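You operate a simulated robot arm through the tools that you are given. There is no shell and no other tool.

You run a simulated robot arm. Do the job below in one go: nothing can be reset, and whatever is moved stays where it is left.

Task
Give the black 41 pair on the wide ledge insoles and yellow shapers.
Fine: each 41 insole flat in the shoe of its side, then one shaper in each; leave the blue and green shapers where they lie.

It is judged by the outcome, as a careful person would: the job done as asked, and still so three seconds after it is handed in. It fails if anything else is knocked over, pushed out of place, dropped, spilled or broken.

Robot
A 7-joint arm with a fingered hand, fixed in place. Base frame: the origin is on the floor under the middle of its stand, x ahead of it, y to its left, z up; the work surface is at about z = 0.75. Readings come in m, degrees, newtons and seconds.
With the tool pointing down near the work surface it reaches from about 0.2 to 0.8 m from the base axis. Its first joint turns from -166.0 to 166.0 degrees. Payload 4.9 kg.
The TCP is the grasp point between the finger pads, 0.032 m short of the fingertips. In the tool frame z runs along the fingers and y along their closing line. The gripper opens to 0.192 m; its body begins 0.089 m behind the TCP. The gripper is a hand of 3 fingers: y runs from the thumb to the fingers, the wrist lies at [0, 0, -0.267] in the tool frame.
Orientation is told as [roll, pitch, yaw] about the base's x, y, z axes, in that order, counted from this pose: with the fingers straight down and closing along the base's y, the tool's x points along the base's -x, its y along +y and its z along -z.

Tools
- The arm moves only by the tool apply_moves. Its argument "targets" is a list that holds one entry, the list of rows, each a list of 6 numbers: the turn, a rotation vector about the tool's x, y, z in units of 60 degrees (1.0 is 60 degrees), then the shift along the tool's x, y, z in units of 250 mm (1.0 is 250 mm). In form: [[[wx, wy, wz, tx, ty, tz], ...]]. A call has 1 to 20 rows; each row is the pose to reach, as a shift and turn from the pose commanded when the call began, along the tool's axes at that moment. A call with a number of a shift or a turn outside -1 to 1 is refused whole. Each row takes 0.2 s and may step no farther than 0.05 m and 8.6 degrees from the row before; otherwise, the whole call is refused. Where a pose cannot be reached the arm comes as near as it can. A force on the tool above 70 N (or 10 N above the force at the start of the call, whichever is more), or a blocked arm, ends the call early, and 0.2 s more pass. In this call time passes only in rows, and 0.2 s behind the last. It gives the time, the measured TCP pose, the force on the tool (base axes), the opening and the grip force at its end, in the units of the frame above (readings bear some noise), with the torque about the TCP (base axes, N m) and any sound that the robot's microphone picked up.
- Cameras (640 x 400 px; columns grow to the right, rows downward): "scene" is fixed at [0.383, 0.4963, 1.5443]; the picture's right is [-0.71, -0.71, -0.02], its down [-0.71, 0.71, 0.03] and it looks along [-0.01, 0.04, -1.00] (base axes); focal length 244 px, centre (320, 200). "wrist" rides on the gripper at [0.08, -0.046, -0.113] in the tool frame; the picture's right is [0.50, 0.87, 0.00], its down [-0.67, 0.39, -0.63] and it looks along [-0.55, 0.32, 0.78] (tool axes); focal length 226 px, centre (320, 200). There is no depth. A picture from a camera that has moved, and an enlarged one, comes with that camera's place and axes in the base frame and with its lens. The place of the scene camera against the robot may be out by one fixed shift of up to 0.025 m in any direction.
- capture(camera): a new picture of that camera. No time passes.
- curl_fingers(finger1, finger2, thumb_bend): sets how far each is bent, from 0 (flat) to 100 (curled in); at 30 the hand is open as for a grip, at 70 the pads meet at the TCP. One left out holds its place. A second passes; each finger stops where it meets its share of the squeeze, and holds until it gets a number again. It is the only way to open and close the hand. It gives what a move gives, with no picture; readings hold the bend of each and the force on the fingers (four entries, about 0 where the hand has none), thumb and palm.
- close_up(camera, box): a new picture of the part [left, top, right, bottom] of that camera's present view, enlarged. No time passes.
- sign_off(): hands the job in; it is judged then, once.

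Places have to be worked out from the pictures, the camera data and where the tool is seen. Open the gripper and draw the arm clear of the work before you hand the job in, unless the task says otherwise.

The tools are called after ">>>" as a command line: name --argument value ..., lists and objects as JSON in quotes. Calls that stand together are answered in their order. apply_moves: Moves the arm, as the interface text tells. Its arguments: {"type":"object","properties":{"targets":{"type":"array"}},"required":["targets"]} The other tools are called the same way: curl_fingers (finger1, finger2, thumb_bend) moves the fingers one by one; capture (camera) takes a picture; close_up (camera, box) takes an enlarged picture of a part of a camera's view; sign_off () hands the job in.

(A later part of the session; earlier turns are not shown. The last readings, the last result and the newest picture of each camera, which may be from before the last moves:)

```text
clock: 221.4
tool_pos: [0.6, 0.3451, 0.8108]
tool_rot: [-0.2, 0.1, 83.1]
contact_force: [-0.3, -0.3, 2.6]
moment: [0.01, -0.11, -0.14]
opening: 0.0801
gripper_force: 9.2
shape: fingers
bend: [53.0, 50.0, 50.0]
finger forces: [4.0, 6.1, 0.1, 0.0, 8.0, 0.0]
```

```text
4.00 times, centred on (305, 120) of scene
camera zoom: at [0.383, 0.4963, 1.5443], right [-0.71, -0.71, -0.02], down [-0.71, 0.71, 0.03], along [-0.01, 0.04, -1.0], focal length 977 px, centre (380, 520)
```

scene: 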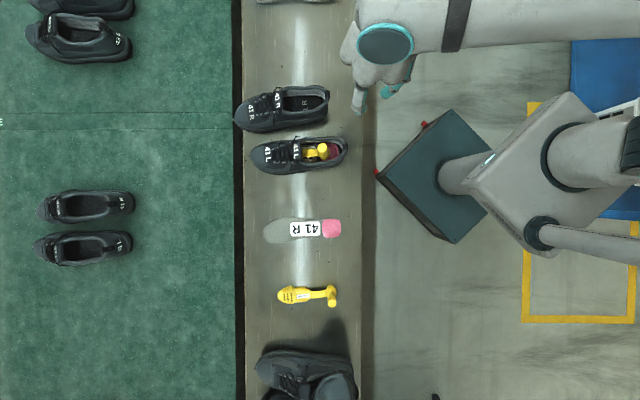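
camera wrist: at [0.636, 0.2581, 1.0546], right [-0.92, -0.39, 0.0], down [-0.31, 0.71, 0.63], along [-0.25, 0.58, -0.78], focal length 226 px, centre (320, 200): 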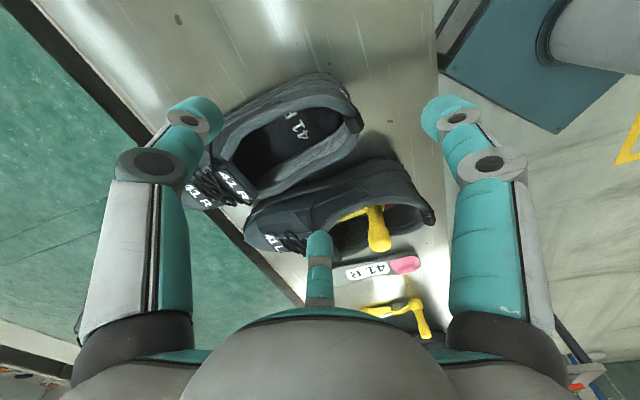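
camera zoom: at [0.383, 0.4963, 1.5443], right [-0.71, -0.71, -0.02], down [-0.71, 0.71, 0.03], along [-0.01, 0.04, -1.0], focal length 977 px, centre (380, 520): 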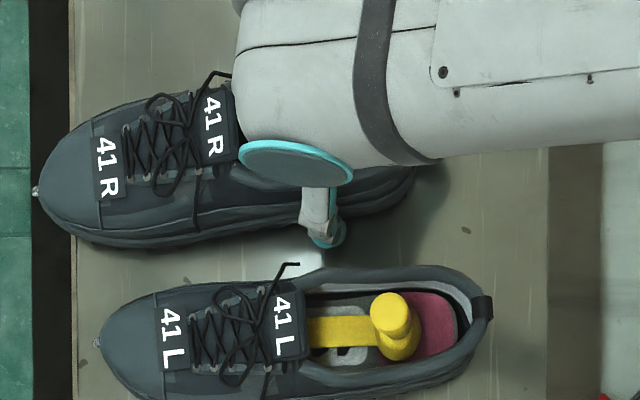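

The heel is gripped (4–8 N). I drag the shoe back 5 cm along its axis, slowly.

>>> apply_moves --targets '[[[0, 0, 0, 0.0289, 0.0166, 0], [0, 0, 0, 0.0578, 0.0332, 0], [0, 0, 0, 0.0867, 0.0498, 0], [0, 0, 0, 0.1156, 0.0664, 0], [0, 0, 0, 0.1445, 0.083, 0], [0, 0, 0, 0.1734, 0.0996, 0]]]'

>>> close_up --camera "scene" --box '[225, 70, 385, 170]'

>>> close_up --camera "wrist" --box '[160, 70, 480, 290]'

```text
clock: 222.8
tool_pos: [0.573, 0.3012, 0.8145]
tool_rot: [0.0, 0.0, 83.1]
contact_force: [-0.1, 0.9, -0.2]
moment: [-0.01, 0.03, 0.03]
opening: 0.0798
gripper_force: 8.7
shape: fingers
bend: [53.0, 50.0, 50.0]
finger forces: [4.4, 6.4, 0.0, 0.0, 6.1, 0.0]
```

```text
4.00 times, centred on (305, 120) of scene
camera zoom: at [0.383, 0.4963, 1.5443], right [-0.71, -0.71, -0.02], down [-0.71, 0.71, 0.03], along [-0.01, 0.04, -1.0], focal length 977 px, centre (380, 520)
```

zoom: 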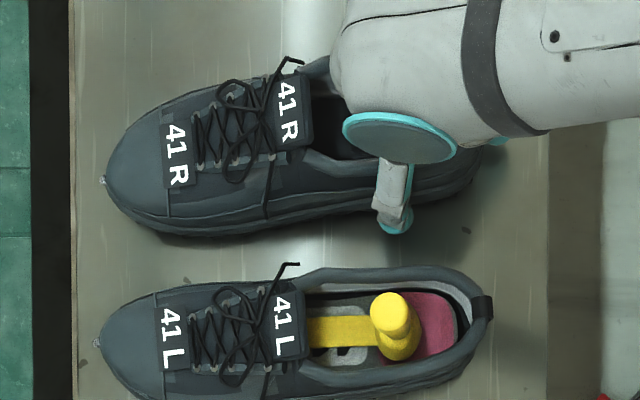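

```text
1.82 times, centred on (320, 180) of wrist
camera zoom: at [0.6083, 0.2185, 0.9254], right [-0.92, -0.39, 0.0], down [-0.3, 0.71, 0.63], along [-0.25, 0.58, -0.78], focal length 411 px, centre (320, 236)
```

zoom: 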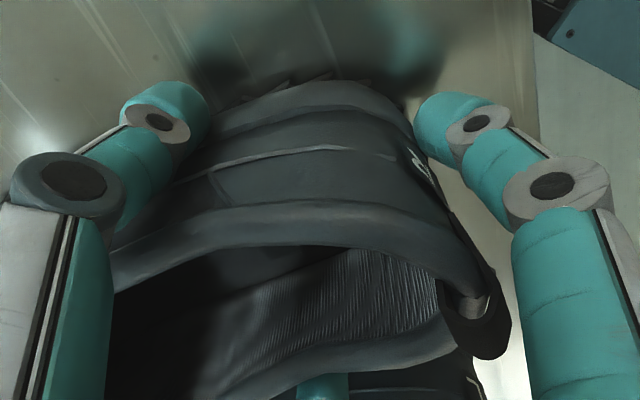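

Shoe R is fully back on the ledge. Now I turn it clockwise by ~43° about its heel (to about 10°), slowly, into the free space on the right.

>>> apply_moves --targets '[[[0, 0, 0.0652, 0.0081, 0.0028, 0], [0, 0, 0.1303, 0.0162, 0.0056, 0], [0, 0, 0.1955, 0.0243, 0.0084, 0], [0, 0, 0.2606, 0.0324, 0.0112, 0], [0, 0, 0.3258, 0.0405, 0.014, 0], [0, 0, 0.3909, 0.0487, 0.0168, 0], [0, 0, 0.4561, 0.0568, 0.0196, 0], [0, 0, 0.5212, 0.0649, 0.0224, 0], [0, 0, 0.5864, 0.073, 0.0252, 0], [0, 0, 0.6515, 0.0811, 0.028, 0], [0, 0, 0.7167, 0.0892, 0.0308, 0]]]'

>>> close_up --camera "scene" --box '[225, 40, 385, 170]'

>>> close_up --camera "wrist" --box '[160, 70, 480, 290]'

```text
clock: 225.2
tool_pos: [0.563, 0.2807, 0.8131]
tool_rot: [-0.1, 0.0, 40.1]
contact_force: [-0.5, 1.1, -0.2]
moment: [0.02, 0.04, 0.1]
opening: 0.0771
gripper_force: 7.8
shape: fingers
bend: [53.0, 50.0, 51.0]
finger forces: [3.4, 7.2, 0.0, 0.0, 4.9, 0.1]
```

```text
3.08 times, centred on (305, 105) of scene
camera zoom: at [0.383, 0.4963, 1.5443], right [-0.71, -0.71, -0.02], down [-0.71, 0.71, 0.03], along [-0.01, 0.04, -1.0], focal length 752 px, centre (366, 492)
```

zoom: 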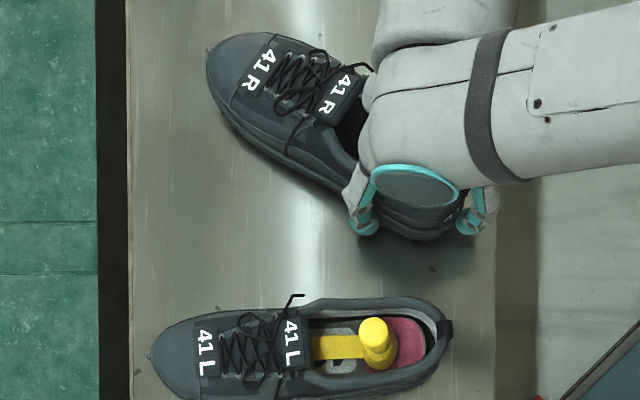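

```text
1.82 times, centred on (320, 180) of wrist
camera zoom: at [0.5308, 0.1967, 0.926], right [-0.94, 0.34, 0.0], down [0.26, 0.73, 0.63], along [0.22, 0.59, -0.78], focal length 411 px, centre (320, 236)
```

zoom: 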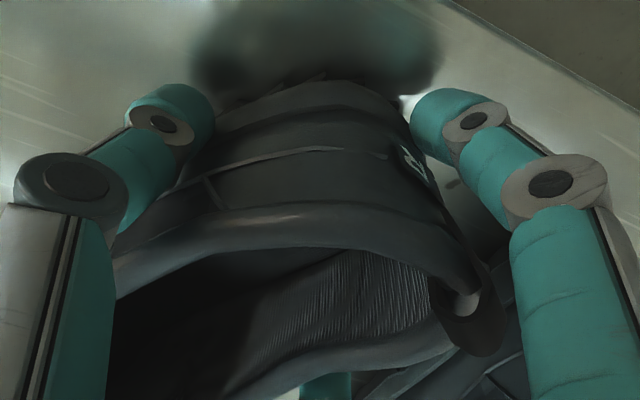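

Shoe R now points to ≈10°. I release it and rise straight up.

>>> curl_fingers --finger1 40 --finger2 41 --thumb_bend 41

>>> apply_moves --targets '[[[0, 0, 0, 0, 0, -0.12], [0, 0, 0, 0, 0, -0.3], [0, 0, 0, 0, 0, -0.48], [0, 0, 0, 0, 0, -0.66], [0, 0, 0, 0, 0, -0.8]]]'

>>> capture --camera "wrist"

>>> close_up --camera "scene" --box '[235, 50, 375, 140]'

```text
clock: 226.2
tool_pos: [0.5633, 0.2808, 0.814]
tool_rot: [-0.1, -0.1, 40.1]
contact_force: [-0.9, 0.5, -0.4]
moment: [0.01, -0.02, 0.02]
opening: 0.1243
gripper_force: 0.1
shape: fingers
bend: [40.0, 41.0, 41.0]
finger forces: [0.0, 0.0, 0.0, 0.0, 0.0, 0.1]
```

```text
clock: 227.4
tool_pos: [0.5608, 0.2818, 1.0129]
tool_rot: [0.0, 0.1, 40.1]
contact_force: [0.5, -0.3, -0.4]
moment: [0.01, 0.01, -0.04]
opening: 0.1244
gripper_force: 0.0
shape: fingers
bend: [40.0, 41.0, 41.0]
finger forces: [0.0, 0.0, 0.0, 0.1, 0.0, 0.1]
```

```text
taken
camera wrist: at [0.5286, 0.1977, 1.126], right [-0.94, 0.34, 0.0], down [0.26, 0.73, 0.63], along [0.21, 0.59, -0.78], focal length 226 px, centre (320, 200)
```

wrist: 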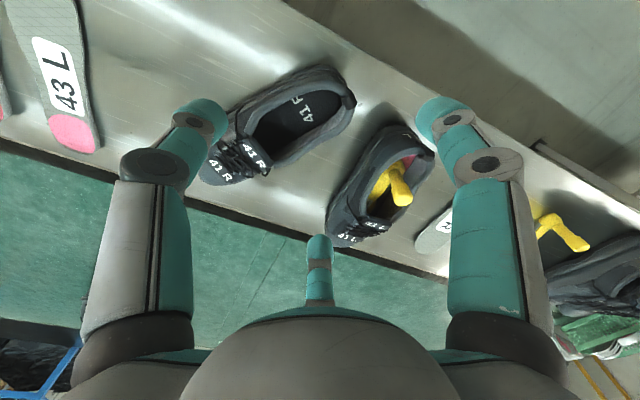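

```text
4.44 times, centred on (305, 95) of scene
camera zoom: at [0.383, 0.4963, 1.5443], right [-0.71, -0.71, -0.02], down [-0.71, 0.71, 0.03], along [-0.01, 0.04, -1.0], focal length 1086 px, centre (387, 667)
```

zoom: 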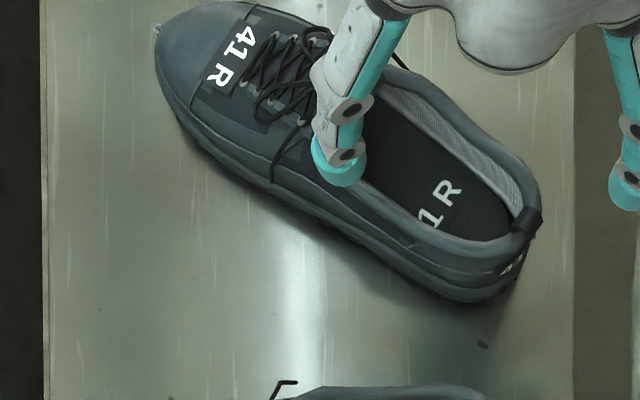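

Shoe R is now at heel rim ≈(0.535, 0.277), axis ≈11°. Next I fetch the right insole again: I move over its heel (≈(0.311, 0.549)), yaw 80°.

>>> apply_moves --targets '[[[0, 0, -0.0665, 0.0076, 0.1467, 0], [0, 0, -0.133, 0.0152, 0.2934, 0], [0, 0, -0.1995, 0.0228, 0.4402, 0], [0, 0, -0.266, 0.0304, 0.5869, 0], [0, 0, -0.3325, 0.038, 0.7336, 0]]]'

>>> apply_moves --targets '[[[0, 0, -0.0665, -0.0428, 0.1405, 0.02], [0, 0, -0.133, -0.0855, 0.281, 0.06], [0, 0, -0.1995, -0.1283, 0.4216, 0.12], [0, 0, -0.266, -0.171, 0.5621, 0.2], [0, 0, -0.3325, -0.2138, 0.7026, 0.3]]]'

>>> capture --camera "wrist"

>>> close_up --camera "wrist" --box '[220, 60, 420, 240]'

```text
clock: 228.6
tool_pos: [0.4382, 0.4156, 1.0138]
tool_rot: [-0.2, -0.1, 60.0]
contact_force: [-1.3, 0.7, 0.2]
moment: [0.0, 0.01, 0.04]
opening: 0.1244
gripper_force: 0.1
shape: fingers
bend: [40.0, 41.0, 41.0]
finger forces: [0.0, 0.0, 0.1, 0.0, 0.0, 0.0]
```

```text
clock: 229.8
tool_pos: [0.3106, 0.5515, 0.9396]
tool_rot: [-0.1, 0.1, 80.1]
contact_force: [-1.2, 0.5, 0.1]
moment: [-0.03, -0.02, 0.02]
opening: 0.1246
gripper_force: 0.0
shape: fingers
bend: [40.0, 41.0, 41.0]
finger forces: [0.0, 0.0, 0.1, 0.1, 0.1, 0.0]
```

```text
taken
camera wrist: at [0.3415, 0.4661, 1.052], right [-0.94, -0.34, 0.0], down [-0.27, 0.73, 0.63], along [-0.22, 0.59, -0.78], focal length 226 px, centre (320, 200)
```

wrist: 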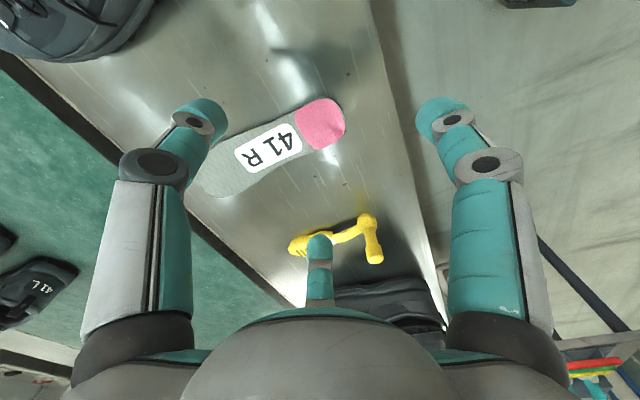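

```text
2.22 times, centred on (320, 150) of wrist
camera zoom: at [0.3415, 0.4661, 1.052], right [-0.94, -0.34, 0.0], down [-0.27, 0.73, 0.63], along [-0.22, 0.59, -0.78], focal length 502 px, centre (320, 311)
```

zoom: 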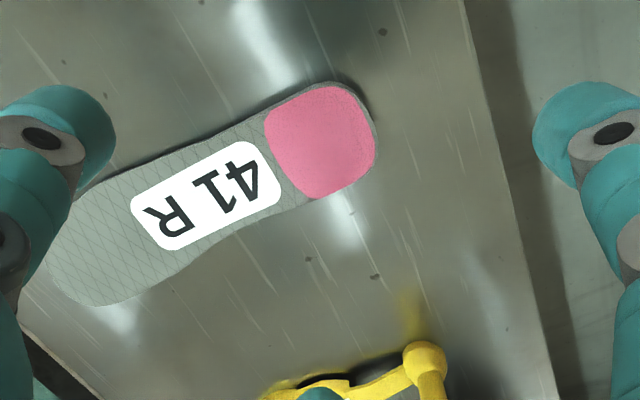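

>>> close_up --camera "scene" --box '[250, 195, 370, 265]'

```text
5.33 times, centred on (310, 230) of scene
camera zoom: at [0.383, 0.4963, 1.5443], right [-0.71, -0.71, -0.02], down [-0.71, 0.71, 0.03], along [-0.01, 0.04, -1.0], focal length 1303 px, centre (373, 40)
```

zoom: 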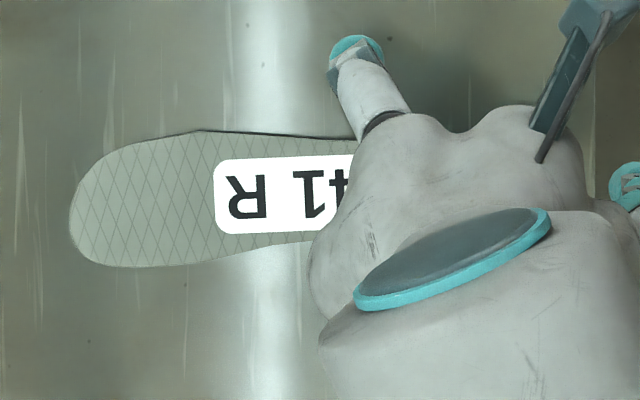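

Insole axis ≈47.3°, grasp centre (0.305, 0.572). I pre-shape to 50 and descend to z≈0.83.

>>> curl_fingers --finger1 50 --finger2 50 --thumb_bend 50

>>> apply_moves --targets '[[[0, 0, 0.0235, -0.0392, 0.0186, 0.1], [0, 0, 0.047, -0.0784, 0.0372, 0.26], [0, 0, 0.047, -0.0784, 0.0372, 0.4], [0, 0, 0.047, -0.0784, 0.0372, 0.5]]]'

>>> close_up --camera "wrist" --box '[220, 90, 420, 250]'

```text
clock: 230.8
tool_pos: [0.3113, 0.5503, 0.9402]
tool_rot: [-0.1, 0.1, 80.0]
contact_force: [0.8, 0.2, 0.1]
moment: [-0.02, -0.02, 0.01]
opening: 0.085
gripper_force: 0.0
shape: fingers
bend: [50.0, 50.0, 50.0]
finger forces: [0.0, 0.1, 0.0, 0.1, 0.1, 0.1]
```

```text
clock: 231.8
tool_pos: [0.3081, 0.5717, 0.8149]
tool_rot: [-0.1, 0.0, 77.2]
contact_force: [0.3, -0.3, 0.5]
moment: [-0.01, -0.04, 0.0]
opening: 0.0847
gripper_force: 0.1
shape: fingers
bend: [50.0, 50.0, 50.0]
finger forces: [0.0, 0.0, 0.1, 0.0, 0.1, 0.1]
```

```text
2.50 times, centred on (320, 170) of wrist
camera zoom: at [0.3354, 0.4845, 0.9272], right [-0.96, -0.3, 0.0], down [-0.23, 0.74, 0.63], along [-0.19, 0.6, -0.78], focal length 565 px, centre (320, 275)
```

zoom: 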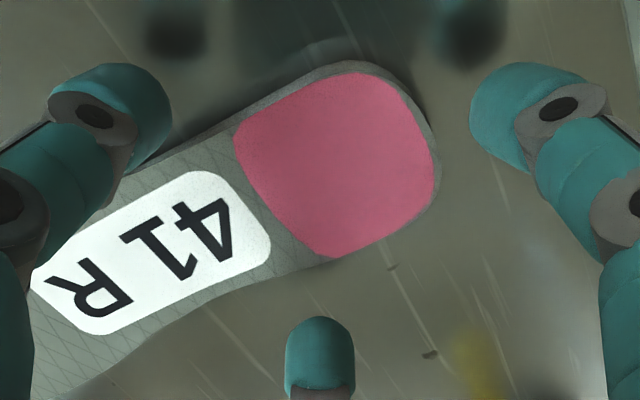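

Aligned like the earlier grasps. I lower to z≈0.796 and grip.

>>> apply_moves --targets '[[[0, 0, 0, 0, 0, 0.05], [0, 0, 0, 0, 0, 0.074]]]'

>>> curl_fingers --finger1 58 --finger2 58 --thumb_bend 58

>>> curl_fingers --finger1 67 --finger2 67 --thumb_bend 67

>>> close_up --camera "wrist" --box '[220, 90, 420, 250]'

```text
clock: 232.4
tool_pos: [0.3059, 0.572, 0.7947]
tool_rot: [-0.2, 0.1, 77.3]
contact_force: [0.1, 0.4, -0.3]
moment: [0.02, 0.02, 0.0]
opening: 0.0847
gripper_force: 0.0
shape: fingers
bend: [50.0, 50.0, 50.0]
finger forces: [0.0, 0.0, 0.0, 0.0, 0.1, 0.0]
```

```text
clock: 233.4
tool_pos: [0.307, 0.5709, 0.7955]
tool_rot: [-0.1, 0.1, 77.2]
contact_force: [0.6, 0.0, 0.5]
moment: [-0.01, 0.01, 0.01]
opening: 0.0608
gripper_force: 2.9
shape: fingers
bend: [55.0, 55.0, 56.0]
finger forces: [1.9, 1.8, 0.1, 0.0, 1.7, 0.1]
```

```text
clock: 234.4
tool_pos: [0.3071, 0.5713, 0.7943]
tool_rot: [-0.1, 0.1, 77.2]
contact_force: [-0.2, -0.9, 0.1]
moment: [-0.01, 0.01, 0.02]
opening: 0.0573
gripper_force: 16.0
shape: fingers
bend: [55.0, 55.0, 60.0]
finger forces: [9.5, 9.9, 0.0, 0.0, 12.7, 0.0]
```

```text
2.50 times, centred on (320, 170) of wrist
camera zoom: at [0.3335, 0.4846, 0.9074], right [-0.96, -0.3, 0.0], down [-0.23, 0.74, 0.63], along [-0.19, 0.6, -0.78], focal length 565 px, centre (320, 275)
```

zoom: 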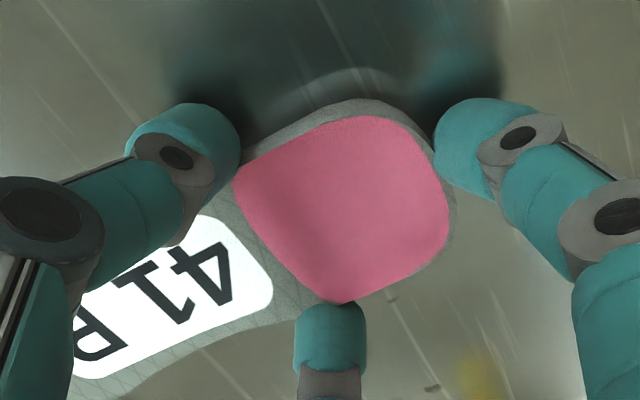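

Gripped as before. I lift it and carry it to a staging pose behind shoe R, in line with its new axis (11°).

>>> apply_moves --targets '[[[0, 0, 0, 0, 0, -0.06], [0, 0, 0, 0, 0, -0.22], [0, 0, 0, 0, 0, -0.4], [0, 0, 0, 0, 0, -0.58], [0, 0, 0, 0, 0, -0.76], [0, 0, 0, 0, 0, -0.91]]]'

>>> apply_moves --targets '[[[0, 0, 0.065, 0.1221, -0.0568, 0], [0, 0, 0.13, 0.2442, -0.1136, 0], [0, 0, 0.195, 0.3662, -0.1704, 0], [0, 0, 0.26, 0.4883, -0.2272, 0], [0, 0, 0.325, 0.6104, -0.284, 0]]]'

>>> apply_moves --targets '[[[0, 0, 0.065, 0.0961, -0.0943, 0], [0, 0, 0.13, 0.1922, -0.1885, 0], [0, 0, 0.195, 0.2882, -0.2828, 0], [0, 0, 0.26, 0.3843, -0.377, 0], [0, 0, 0.325, 0.4804, -0.4713, 0]]]'

>>> capture --camera "scene"

>>> close_up --camera "scene" --box '[260, 40, 460, 160]'

```text
clock: 235.8
tool_pos: [0.3045, 0.57, 1.019]
tool_rot: [0.0, 0.3, 77.2]
contact_force: [-0.3, 0.0, -0.1]
moment: [-0.02, 0.05, 0.02]
opening: 0.0569
gripper_force: 16.2
shape: fingers
bend: [55.0, 55.0, 60.0]
finger forces: [9.3, 9.9, 0.0, 0.0, 12.6, 0.0]
```

```text
clock: 237.0
tool_pos: [0.3398, 0.4037, 1.02]
tool_rot: [-0.2, 0.1, 57.7]
contact_force: [-0.1, -0.4, -0.8]
moment: [0.0, 0.05, -0.02]
opening: 0.0569
gripper_force: 15.9
shape: fingers
bend: [55.0, 55.0, 60.0]
finger forces: [9.1, 10.0, 0.0, 0.0, 12.6, 0.1]
```

```text
clock: 238.2
tool_pos: [0.3769, 0.238, 1.0205]
tool_rot: [-0.1, 0.1, 38.3]
contact_force: [1.0, -0.4, -0.5]
moment: [0.02, 0.02, -0.01]
opening: 0.0566
gripper_force: 15.9
shape: fingers
bend: [55.0, 55.0, 60.0]
finger forces: [8.6, 10.0, 0.1, 0.1, 12.8, 0.1]
```

```text
taken
```

scene: 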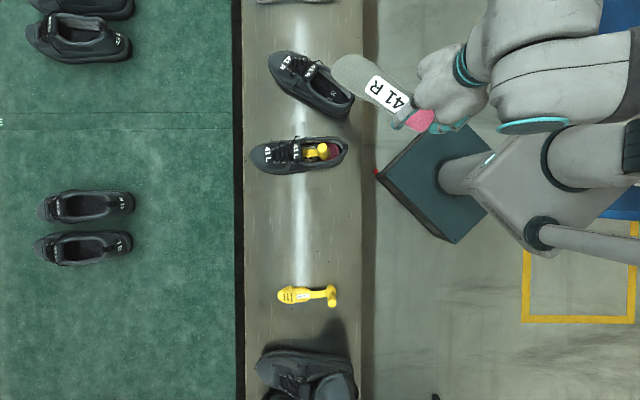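

```text
3.20 times, centred on (360, 100) of scene
camera zoom: at [0.383, 0.4963, 1.5443], right [-0.71, -0.71, -0.02], down [-0.71, 0.71, 0.03], along [-0.01, 0.04, -1.0], focal length 782 px, centre (192, 520)
```

zoom: 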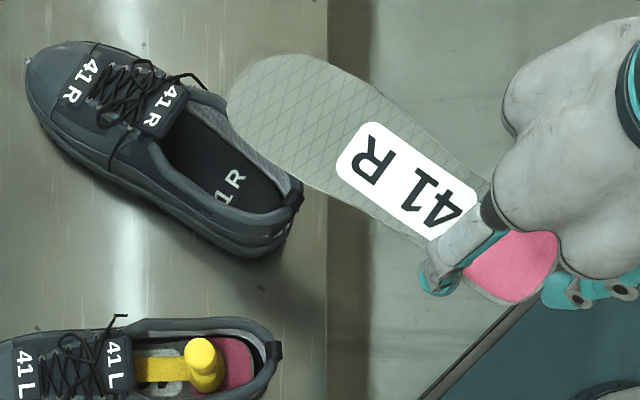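

Insole heading 12.3°, well aligned. I now tilt it the mirror way – toe down 42°, right edge down 45° (hand leaning right) – above the opening.

>>> apply_moves --targets '[[[-0.1041, 0.0302, 0.0328, -0.0271, -0.0262, -0.0335], [-0.2082, 0.0604, 0.0656, -0.0542, -0.0524, -0.0669], [-0.3123, 0.0906, 0.0983, -0.0813, -0.0787, -0.1004], [-0.4164, 0.1208, 0.1311, -0.1084, -0.1049, -0.1339], [-0.5206, 0.1509, 0.1639, -0.1356, -0.1311, -0.1673], [-0.6247, 0.1811, 0.1967, -0.1627, -0.1573, -0.2008]]]'

>>> capture --camera "wrist"

```text
clock: 239.6
tool_pos: [0.433, 0.2374, 1.0719]
tool_rot: [36.8, 13.8, 30.5]
contact_force: [-0.7, 0.1, -0.7]
moment: [-0.02, -0.01, 0.01]
opening: 0.0563
gripper_force: 15.4
shape: fingers
bend: [55.0, 55.0, 60.0]
finger forces: [8.4, 10.0, 0.0, 0.0, 12.8, 0.0]
```

```text
taken
camera wrist: at [0.432, 0.1173, 1.1511], right [-0.66, 0.41, 0.62], down [0.75, 0.36, 0.56], along [0.0, 0.84, -0.55], focal length 226 px, centre (320, 200)
```

wrist: 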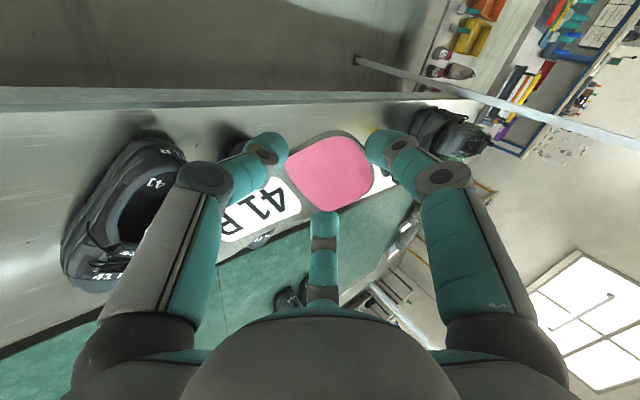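

Fine so far (40° of 61°). I complete the tilt.

>>> apply_moves --targets '[[[-0.1041, 0.0302, 0.0328, -0.0215, 0.0059, -0.0452], [-0.2082, 0.0604, 0.0655, -0.043, 0.0117, -0.0905], [-0.3123, 0.0906, 0.0983, -0.0645, 0.0176, -0.1357]]]'

>>> capture --camera "wrist"

>>> close_up --camera "scene" --box '[245, 30, 405, 130]'

```text
clock: 240.4
tool_pos: [0.4619, 0.2331, 1.0977]
tool_rot: [55.5, 21.7, 30.4]
contact_force: [-0.2, -0.5, 0.0]
moment: [-0.01, -0.01, -0.01]
opening: 0.0569
gripper_force: 15.4
shape: fingers
bend: [55.0, 55.0, 60.0]
finger forces: [8.2, 10.1, 0.0, 0.0, 12.8, 0.0]
```

```text
taken
camera wrist: at [0.4655, 0.0998, 1.1507], right [-0.42, 0.32, 0.85], down [0.91, 0.18, 0.38], along [-0.03, 0.93, -0.37], focal length 226 px, centre (320, 200)
```

wrist: 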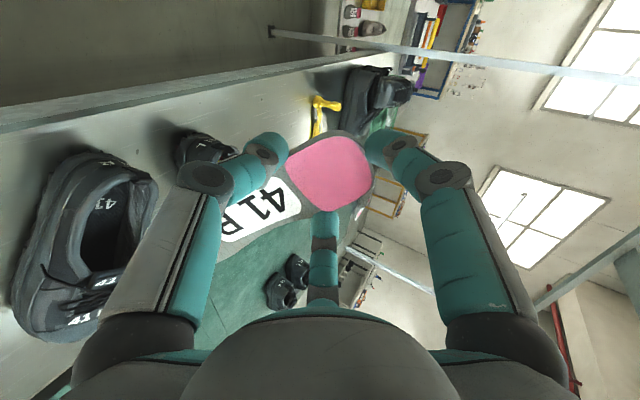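

```text
4.00 times, centred on (325, 80) of scene
camera zoom: at [0.383, 0.4963, 1.5443], right [-0.71, -0.71, -0.02], down [-0.71, 0.71, 0.03], along [-0.01, 0.04, -1.0], focal length 977 px, centre (300, 680)
```

zoom: 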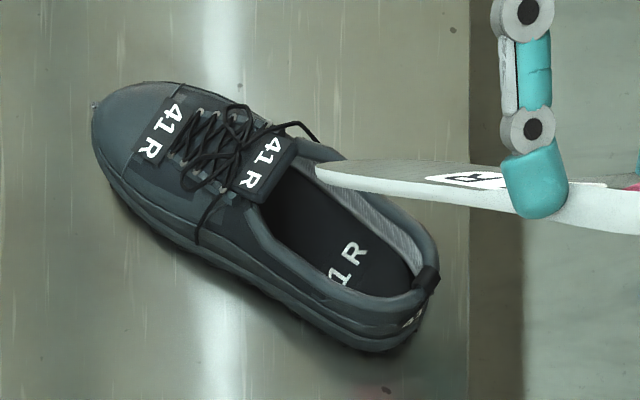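

The posture is reached exactly (heading 11°, pitch 42°, roll +45°). I lower the toe to just above the opening.

>>> apply_moves --targets '[[[0, 0, 0, -0.0509, -0.0744, 0.0381], [0, 0, 0, -0.1019, -0.1488, 0.0763], [0, 0, 0, -0.1528, -0.2232, 0.1144]]]'

>>> close_up --camera "wrist" --box '[0, 100, 300, 340]'

>>> close_up --camera "scene" --box '[255, 40, 375, 130]'

```text
clock: 241.2
tool_pos: [0.4775, 0.2334, 1.0272]
tool_rot: [55.5, 21.8, 30.3]
contact_force: [0.2, 0.2, -0.7]
moment: [-0.05, 0.0, 0.02]
opening: 0.0567
gripper_force: 15.8
shape: fingers
bend: [55.0, 55.0, 60.0]
finger forces: [8.2, 10.1, 0.1, 0.0, 12.8, 0.0]
```

```text
1.67 times, centred on (150, 220) of wrist
camera zoom: at [0.4816, 0.0998, 1.0803], right [-0.42, 0.32, 0.85], down [0.91, 0.18, 0.38], along [-0.03, 0.93, -0.37], focal length 377 px, centre (603, 167)
```

zoom: 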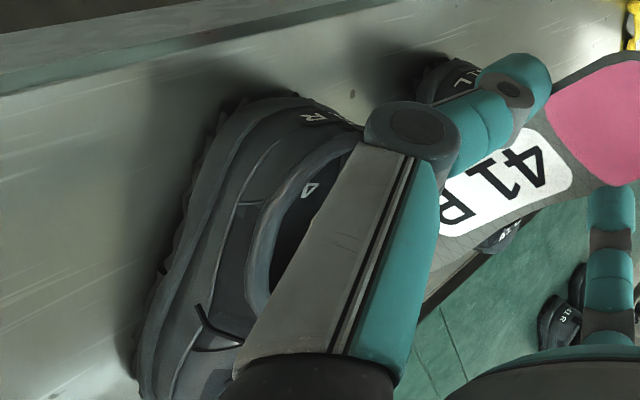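

```text
4.44 times, centred on (315, 85) of scene
camera zoom: at [0.383, 0.4963, 1.5443], right [-0.71, -0.71, -0.02], down [-0.71, 0.71, 0.03], along [-0.01, 0.04, -1.0], focal length 1086 px, centre (342, 711)
```

zoom: 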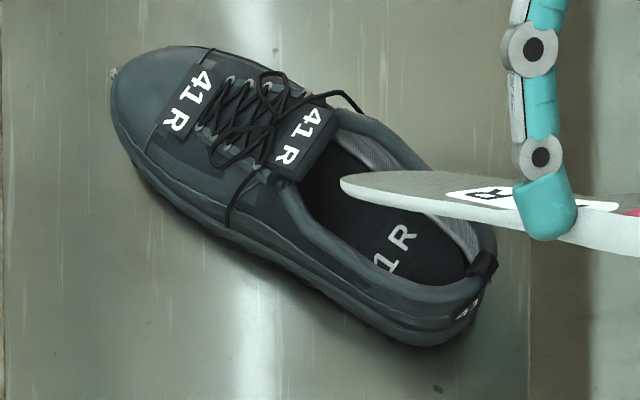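

The scene camera now sees the insole edge-on, right above the opening. I slide it forward and down into the opening.

>>> apply_moves --targets '[[[0, 0, 0, -0.0471, -0.0315, 0.0091], [0, 0, 0, -0.0942, -0.063, 0.0182], [0, 0, 0, -0.1413, -0.0945, 0.0273], [0, 0, 0, -0.1884, -0.126, 0.0364]]]'

>>> close_up --camera "scene" --box '[255, 40, 375, 130]'

>>> close_up --camera "wrist" --box '[0, 100, 300, 340]'

```text
clock: 242.2
tool_pos: [0.5112, 0.2411, 0.9801]
tool_rot: [55.4, 21.9, 30.3]
contact_force: [-0.2, 0.1, 1.1]
moment: [-0.03, -0.04, 0.01]
opening: 0.0567
gripper_force: 15.7
shape: fingers
bend: [55.0, 55.0, 60.0]
finger forces: [8.3, 10.1, 0.0, 0.0, 12.8, 0.0]
```

```text
4.44 times, centred on (315, 85) of scene
camera zoom: at [0.383, 0.4963, 1.5443], right [-0.71, -0.71, -0.02], down [-0.71, 0.71, 0.03], along [-0.01, 0.04, -1.0], focal length 1086 px, centre (342, 711)
```

zoom: 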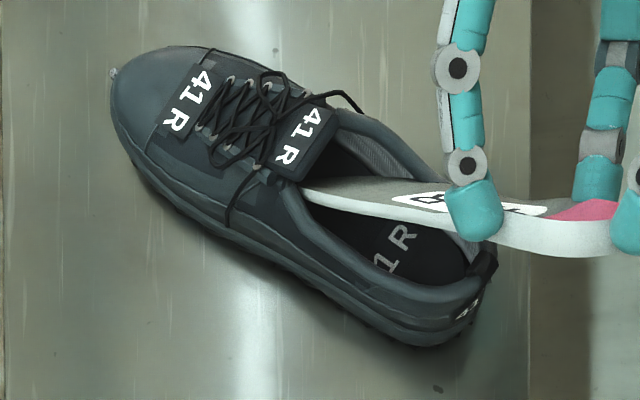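

```text
1.67 times, centred on (150, 220) of wrist
camera zoom: at [0.5143, 0.1066, 1.033], right [-0.42, 0.32, 0.85], down [0.91, 0.18, 0.38], along [-0.03, 0.93, -0.37], focal length 377 px, centre (603, 167)
```

zoom: 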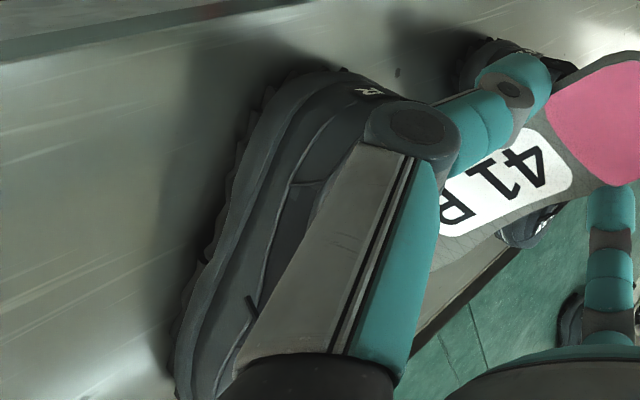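

Almost no contact. I go deeper to the P3 position (toe z≈0.79).

>>> apply_moves --targets '[[[0, 0, 0, -0.0285, -0.0237, 0.0071], [0, 0, 0, -0.0571, -0.0475, 0.0141], [0, 0, 0, -0.0856, -0.0712, 0.0212]]]'

>>> close_up --camera "scene" --box '[255, 40, 375, 130]'

```text
clock: 243.0
tool_pos: [0.5221, 0.2408, 0.9551]
tool_rot: [55.4, 21.8, 30.3]
contact_force: [0.2, -0.1, 0.1]
moment: [0.0, 0.02, 0.02]
opening: 0.0565
gripper_force: 14.9
shape: fingers
bend: [55.0, 55.0, 60.0]
finger forces: [8.1, 10.1, 0.1, 0.0, 12.8, 0.0]
```

```text
4.44 times, centred on (315, 85) of scene
camera zoom: at [0.383, 0.4963, 1.5443], right [-0.71, -0.71, -0.02], down [-0.71, 0.71, 0.03], along [-0.01, 0.04, -1.0], focal length 1086 px, centre (342, 711)
```

zoom: 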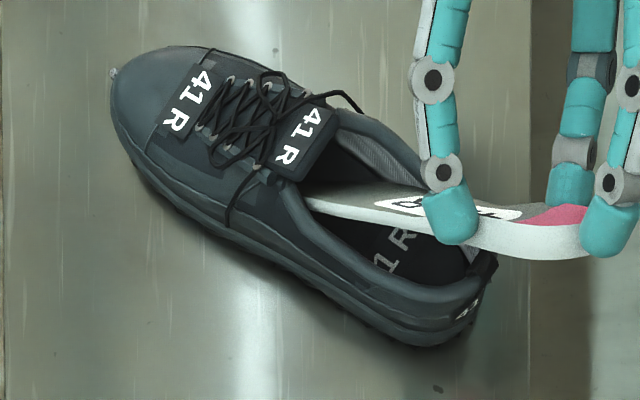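

Free, shoe unmoved. I advance 30 mm, easing to pitch 36°, roll 40°, as with the left one.

>>> apply_moves --targets '[[[0.0357, -0.0099, -0.0225, -0.026, -0.01, 0.0043], [0.0715, -0.0198, -0.045, -0.052, -0.02, 0.0085], [0.1072, -0.0297, -0.0675, -0.078, -0.03, 0.0128]]]'

>>> close_up --camera "scene" --box '[255, 40, 375, 130]'

```text
clock: 243.8
tool_pos: [0.5357, 0.2473, 0.9406]
tool_rot: [49.2, 17.5, 31.5]
contact_force: [0.1, -1.2, -0.1]
moment: [-0.01, 0.01, 0.0]
opening: 0.0565
gripper_force: 15.4
shape: fingers
bend: [55.0, 55.0, 60.0]
finger forces: [8.1, 10.2, 0.0, 0.0, 12.8, 0.0]
```

```text
4.44 times, centred on (315, 85) of scene
camera zoom: at [0.383, 0.4963, 1.5443], right [-0.71, -0.71, -0.02], down [-0.71, 0.71, 0.03], along [-0.01, 0.04, -1.0], focal length 1086 px, centre (342, 711)
```

zoom: 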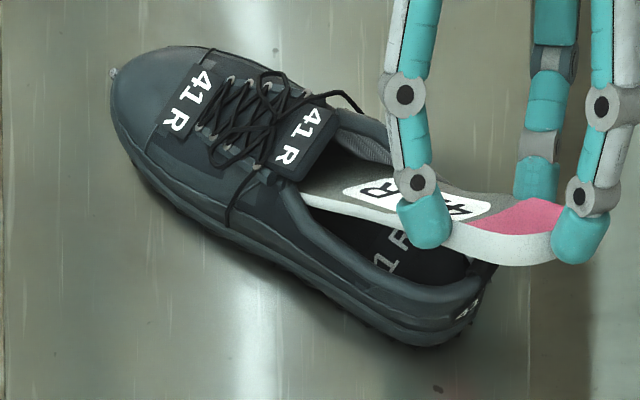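

Contact-free. Next: toe to s≈0.183, pitch 29°, roll 36°.

>>> apply_moves --targets '[[[0.0334, -0.0178, -0.0239, -0.0249, -0.0173, 0.01], [0.0669, -0.0357, -0.0479, -0.0499, -0.0347, 0.02], [0.1003, -0.0535, -0.0718, -0.0748, -0.052, 0.03]]]'

>>> close_up --camera "scene" --box '[255, 40, 375, 130]'

>>> capture --camera "wrist"

```text
clock: 244.6
tool_pos: [0.5483, 0.253, 0.9198]
tool_rot: [43.6, 12.1, 32.2]
contact_force: [0.4, -0.3, -0.8]
moment: [-0.02, -0.03, -0.01]
opening: 0.0566
gripper_force: 15.2
shape: fingers
bend: [55.0, 55.0, 60.0]
finger forces: [8.1, 10.1, 0.1, 0.0, 12.8, 0.1]
```

```text
4.44 times, centred on (315, 85) of scene
camera zoom: at [0.383, 0.4963, 1.5443], right [-0.71, -0.71, -0.02], down [-0.71, 0.71, 0.03], along [-0.01, 0.04, -1.0], focal length 1086 px, centre (342, 711)
```

zoom: 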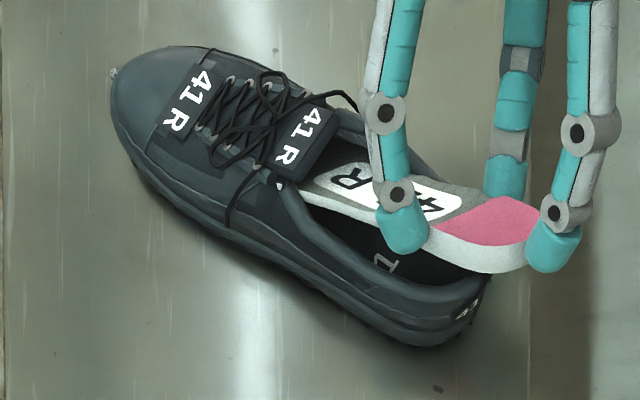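

```text
taken
camera wrist: at [0.5507, 0.1235, 0.9856], right [-0.64, 0.34, 0.69], down [0.77, 0.3, 0.57], along [-0.01, 0.89, -0.45], focal length 226 px, centre (320, 200)
```

wrist: 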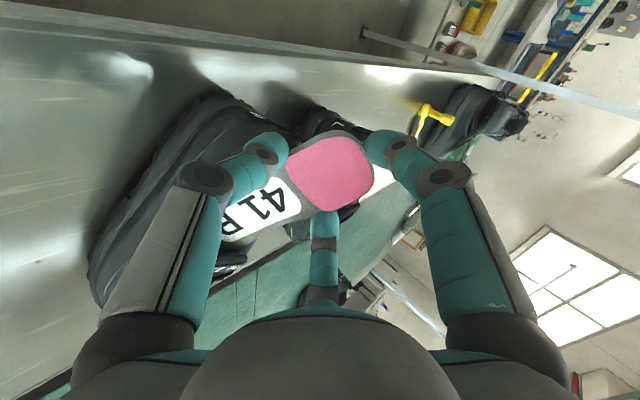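

The tight section passed with no contact and no shoe movement. Next: toe to s≈0.2125, pitch 25°, roll 28°.

>>> apply_moves --targets '[[[0.0362, 0.0019, -0.0088, -0.0239, -0.0058, 0.0003], [0.0724, 0.0038, -0.0177, -0.0478, -0.0116, 0.0006], [0.1085, 0.0058, -0.0265, -0.0717, -0.0174, 0.0009], [0.1447, 0.0077, -0.0353, -0.0956, -0.0232, 0.0012]]]'

>>> close_up --camera "scene" --box '[255, 40, 375, 130]'

```text
clock: 245.6
tool_pos: [0.5711, 0.2611, 0.9109]
tool_rot: [35.2, 11.1, 34.1]
contact_force: [-1.1, -0.4, -2.3]
moment: [-0.06, 0.16, 0.07]
opening: 0.0566
gripper_force: 15.1
shape: fingers
bend: [55.0, 55.0, 60.0]
finger forces: [8.5, 9.5, 0.0, 0.0, 12.5, 0.0]
```

```text
4.44 times, centred on (315, 85) of scene
camera zoom: at [0.383, 0.4963, 1.5443], right [-0.71, -0.71, -0.02], down [-0.71, 0.71, 0.03], along [-0.01, 0.04, -1.0], focal length 1086 px, centre (342, 711)
```

zoom: 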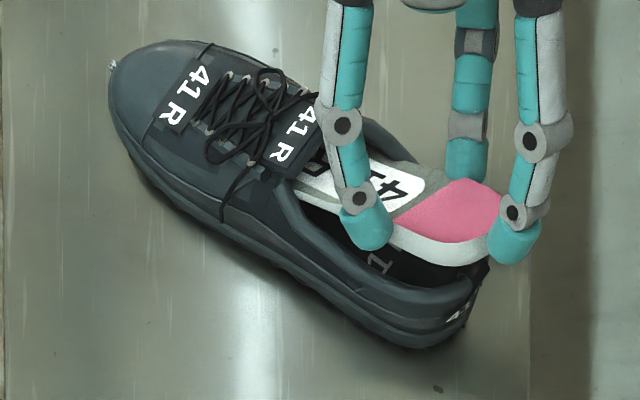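

Slight contact from above (2–3 N). In place I reduce the roll to 23° and lower the toe 1.5 mm to relieve it.

>>> apply_moves --targets '[[[0.0391, 0.0149, -0.0017, -0.0024, 0.0034, 0.006], [0.0782, 0.0298, -0.0033, -0.0048, 0.0068, 0.012]]]'

>>> close_up --camera "scene" --box '[255, 40, 375, 130]'

>>> close_up --camera "wrist" --box '[80, 100, 400, 300]'

```text
clock: 246.2
tool_pos: [0.5703, 0.2659, 0.9108]
tool_rot: [30.7, 12.6, 35.3]
contact_force: [-0.2, 0.6, -0.3]
moment: [-0.04, 0.03, 0.01]
opening: 0.0566
gripper_force: 15.4
shape: fingers
bend: [55.0, 55.0, 60.0]
finger forces: [8.4, 9.9, 0.0, 0.1, 12.7, 0.0]
```

```text
4.44 times, centred on (315, 85) of scene
camera zoom: at [0.383, 0.4963, 1.5443], right [-0.71, -0.71, -0.02], down [-0.71, 0.71, 0.03], along [-0.01, 0.04, -1.0], focal length 1086 px, centre (342, 711)
```

zoom: 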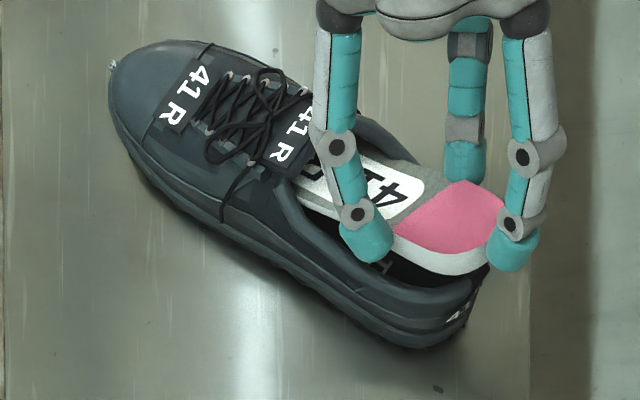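

```text
2.00 times, centred on (240, 200) of wrist
camera zoom: at [0.5742, 0.1518, 0.9982], right [-0.75, 0.38, 0.54], down [0.66, 0.48, 0.58], along [-0.04, 0.79, -0.61], focal length 452 px, centre (480, 200)
```

zoom: 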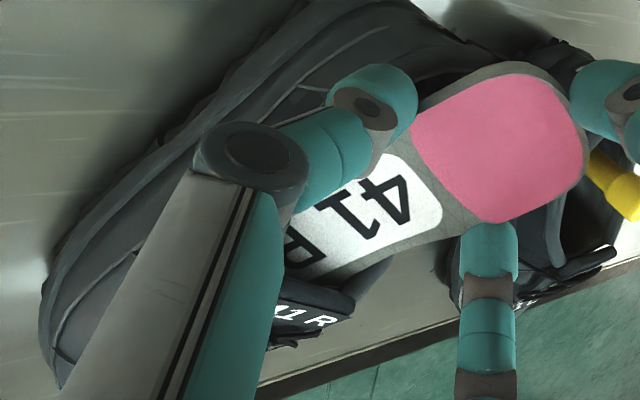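

Free again. Next: toe to s≈0.2375, pitch 22°, roll 12°.

>>> apply_moves --targets '[[[0.0456, 0.0112, -0.0031, -0.0213, -0.0026, 0], [0.0911, 0.0224, -0.0063, -0.0426, -0.0052, 0], [0.1367, 0.0335, -0.0094, -0.0639, -0.0078, 0], [0.1822, 0.0447, -0.0125, -0.0852, -0.0104, 0]]]'

>>> close_up --camera "scene" --box '[255, 40, 375, 130]'

>>> close_up --camera "wrist" --box '[80, 100, 400, 300]'

```text
clock: 247.2
tool_pos: [0.5874, 0.2747, 0.9043]
tool_rot: [20.2, 14.6, 37.1]
contact_force: [-0.7, -0.6, -0.2]
moment: [0.01, 0.01, -0.02]
opening: 0.0564
gripper_force: 16.1
shape: fingers
bend: [55.0, 55.0, 60.0]
finger forces: [8.4, 10.0, 0.0, 0.0, 12.4, 0.1]
```

```text
4.44 times, centred on (315, 85) of scene
camera zoom: at [0.383, 0.4963, 1.5443], right [-0.71, -0.71, -0.02], down [-0.71, 0.71, 0.03], along [-0.01, 0.04, -1.0], focal length 1086 px, centre (342, 711)
```

zoom: 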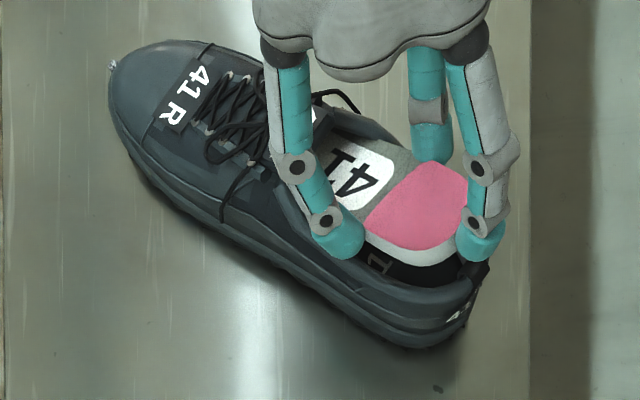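

```text
2.00 times, centred on (240, 200) of wrist
camera zoom: at [0.5937, 0.1786, 1.0111], right [-0.82, 0.4, 0.42], down [0.58, 0.62, 0.53], along [-0.04, 0.67, -0.74], focal length 452 px, centre (480, 200)
```

zoom: 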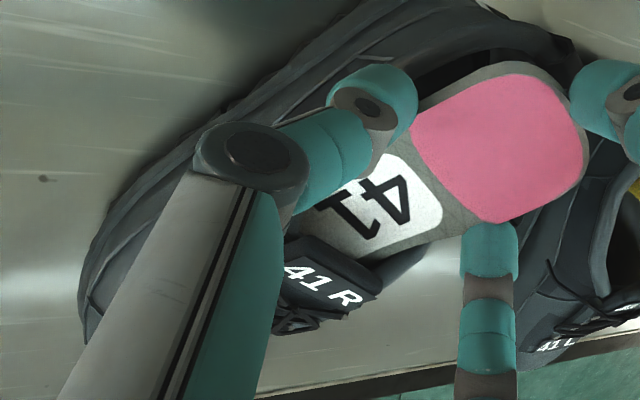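

No contact at all. Final positioning: toe to s≈0.2535, pitch 24°, roll 20° (so the heel's projected width clears the rims), centred over the opening.

>>> apply_moves --targets '[[[-0.0335, -0.0074, 0.0023, -0.0151, -0.0081, -0.0133], [-0.0669, -0.0149, 0.0046, -0.0302, -0.0162, -0.0266], [-0.1004, -0.0223, 0.0069, -0.0453, -0.0243, -0.0399], [-0.1338, -0.0297, 0.0092, -0.0604, -0.0324, -0.0532]]]'

>>> close_up --camera "scene" --box '[275, 50, 375, 120]'

>>> close_up --camera "wrist" --box '[160, 90, 420, 280]'

```text
clock: 248.2
tool_pos: [0.6096, 0.2751, 0.9089]
tool_rot: [28.0, 13.3, 35.9]
contact_force: [0.1, 0.0, -2.4]
moment: [-0.15, 0.19, -0.02]
opening: 0.0565
gripper_force: 15.1
shape: fingers
bend: [56.0, 55.0, 60.0]
finger forces: [7.9, 9.4, 0.0, 0.0, 13.6, 0.0]
```

```text
5.71 times, centred on (325, 85) of scene
camera zoom: at [0.383, 0.4963, 1.5443], right [-0.71, -0.71, -0.02], down [-0.71, 0.71, 0.03], along [-0.01, 0.04, -1.0], focal length 1396 px, centre (291, 857)
```

zoom: 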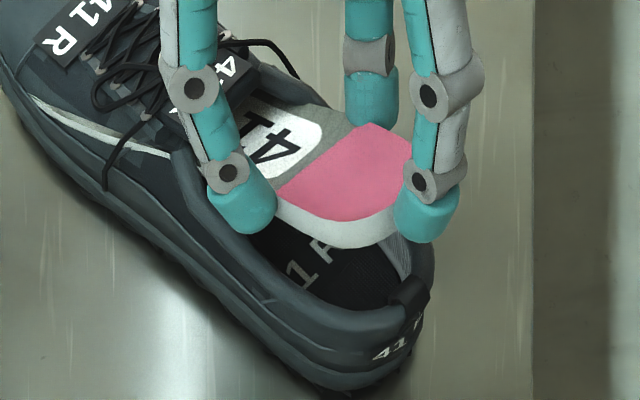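

```text
2.11 times, centred on (290, 185) of wrist
camera zoom: at [0.6159, 0.1665, 1.0038], right [-0.77, 0.39, 0.51], down [0.64, 0.52, 0.57], along [-0.04, 0.76, -0.65], focal length 476 px, centre (383, 232)
```

zoom: 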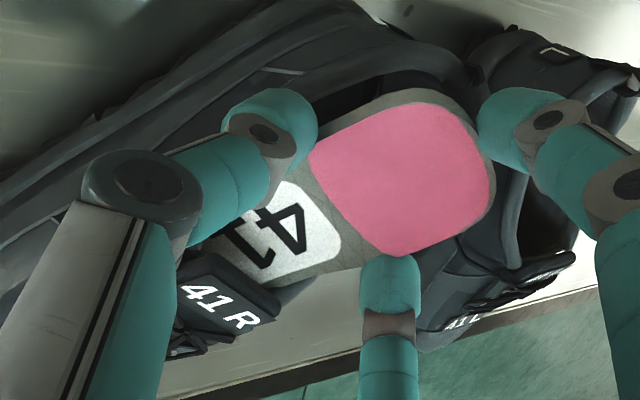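

Through the zoom I see the insole's left front edge poking at the shoe's left upper – the shoe has turned ~1° clockwise. I rotate the insole 1.5° clockwise and ease the roll to 17° before letting go.

>>> apply_moves --targets '[[[0.0196, 0.0052, 0.0107, 0, 0, 0], [0.0392, 0.0105, 0.0215, 0.001, 0.004, 0.001]]]'

>>> close_up --camera "scene" --box '[255, 45, 365, 125]'

```text
clock: 248.8
tool_pos: [0.6088, 0.2768, 0.9108]
tool_rot: [25.4, 14.4, 35.1]
contact_force: [-0.4, 0.1, -2.6]
moment: [-0.03, 0.15, 0.07]
opening: 0.0561
gripper_force: 15.4
shape: fingers
bend: [56.0, 55.0, 60.0]
finger forces: [8.3, 9.7, 0.1, 0.0, 12.0, 0.1]
```

```text
5.00 times, centred on (310, 85) of scene
camera zoom: at [0.383, 0.4963, 1.5443], right [-0.71, -0.71, -0.02], down [-0.71, 0.71, 0.03], along [-0.01, 0.04, -1.0], focal length 1222 px, centre (370, 775)
```

zoom: 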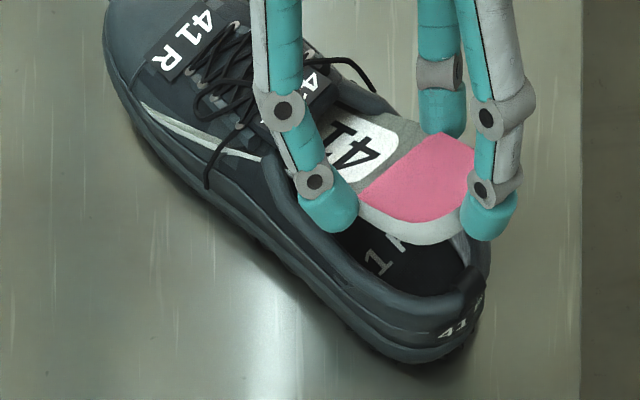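

By 3D estimate the insole is centred in the shoe; the visible edge is only because it is still rolled. I release now, opening the lower-side thumb only slightly so it doesn't push the rim.

>>> curl_fingers --finger1 48 --finger2 46 --thumb_bend 55

>>> close_up --camera "scene" --box '[255, 45, 365, 125]'

>>> close_up --camera "wrist" --box '[160, 90, 420, 280]'

```text
clock: 249.8
tool_pos: [0.6082, 0.2769, 0.9102]
tool_rot: [25.4, 14.4, 35.1]
contact_force: [0.3, 0.3, -0.1]
moment: [0.01, 0.0, 0.0]
opening: 0.0774
gripper_force: 0.0
shape: fingers
bend: [48.0, 46.0, 55.0]
finger forces: [0.0, 0.0, 0.0, 0.1, 0.1, 0.0]
```

```text
5.00 times, centred on (310, 85) of scene
camera zoom: at [0.383, 0.4963, 1.5443], right [-0.71, -0.71, -0.02], down [-0.71, 0.71, 0.03], along [-0.01, 0.04, -1.0], focal length 1222 px, centre (370, 775)
```

zoom: 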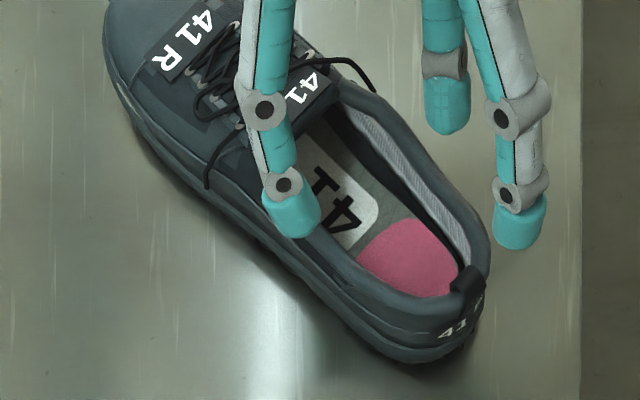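

```text
2.11 times, centred on (290, 185) of wrist
camera zoom: at [0.6133, 0.172, 1.0093], right [-0.77, 0.42, 0.48], down [0.64, 0.54, 0.55], along [-0.04, 0.73, -0.68], focal length 476 px, centre (383, 232)
```

zoom: 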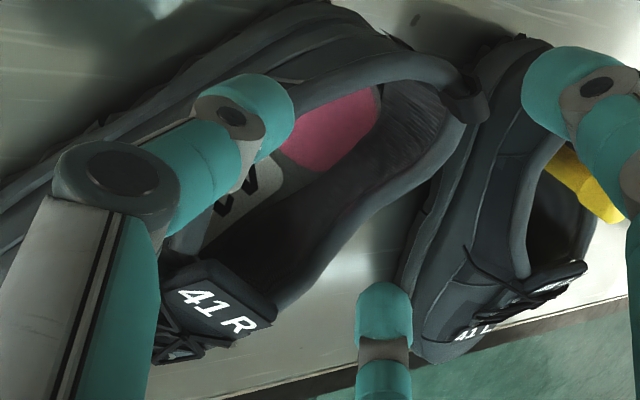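

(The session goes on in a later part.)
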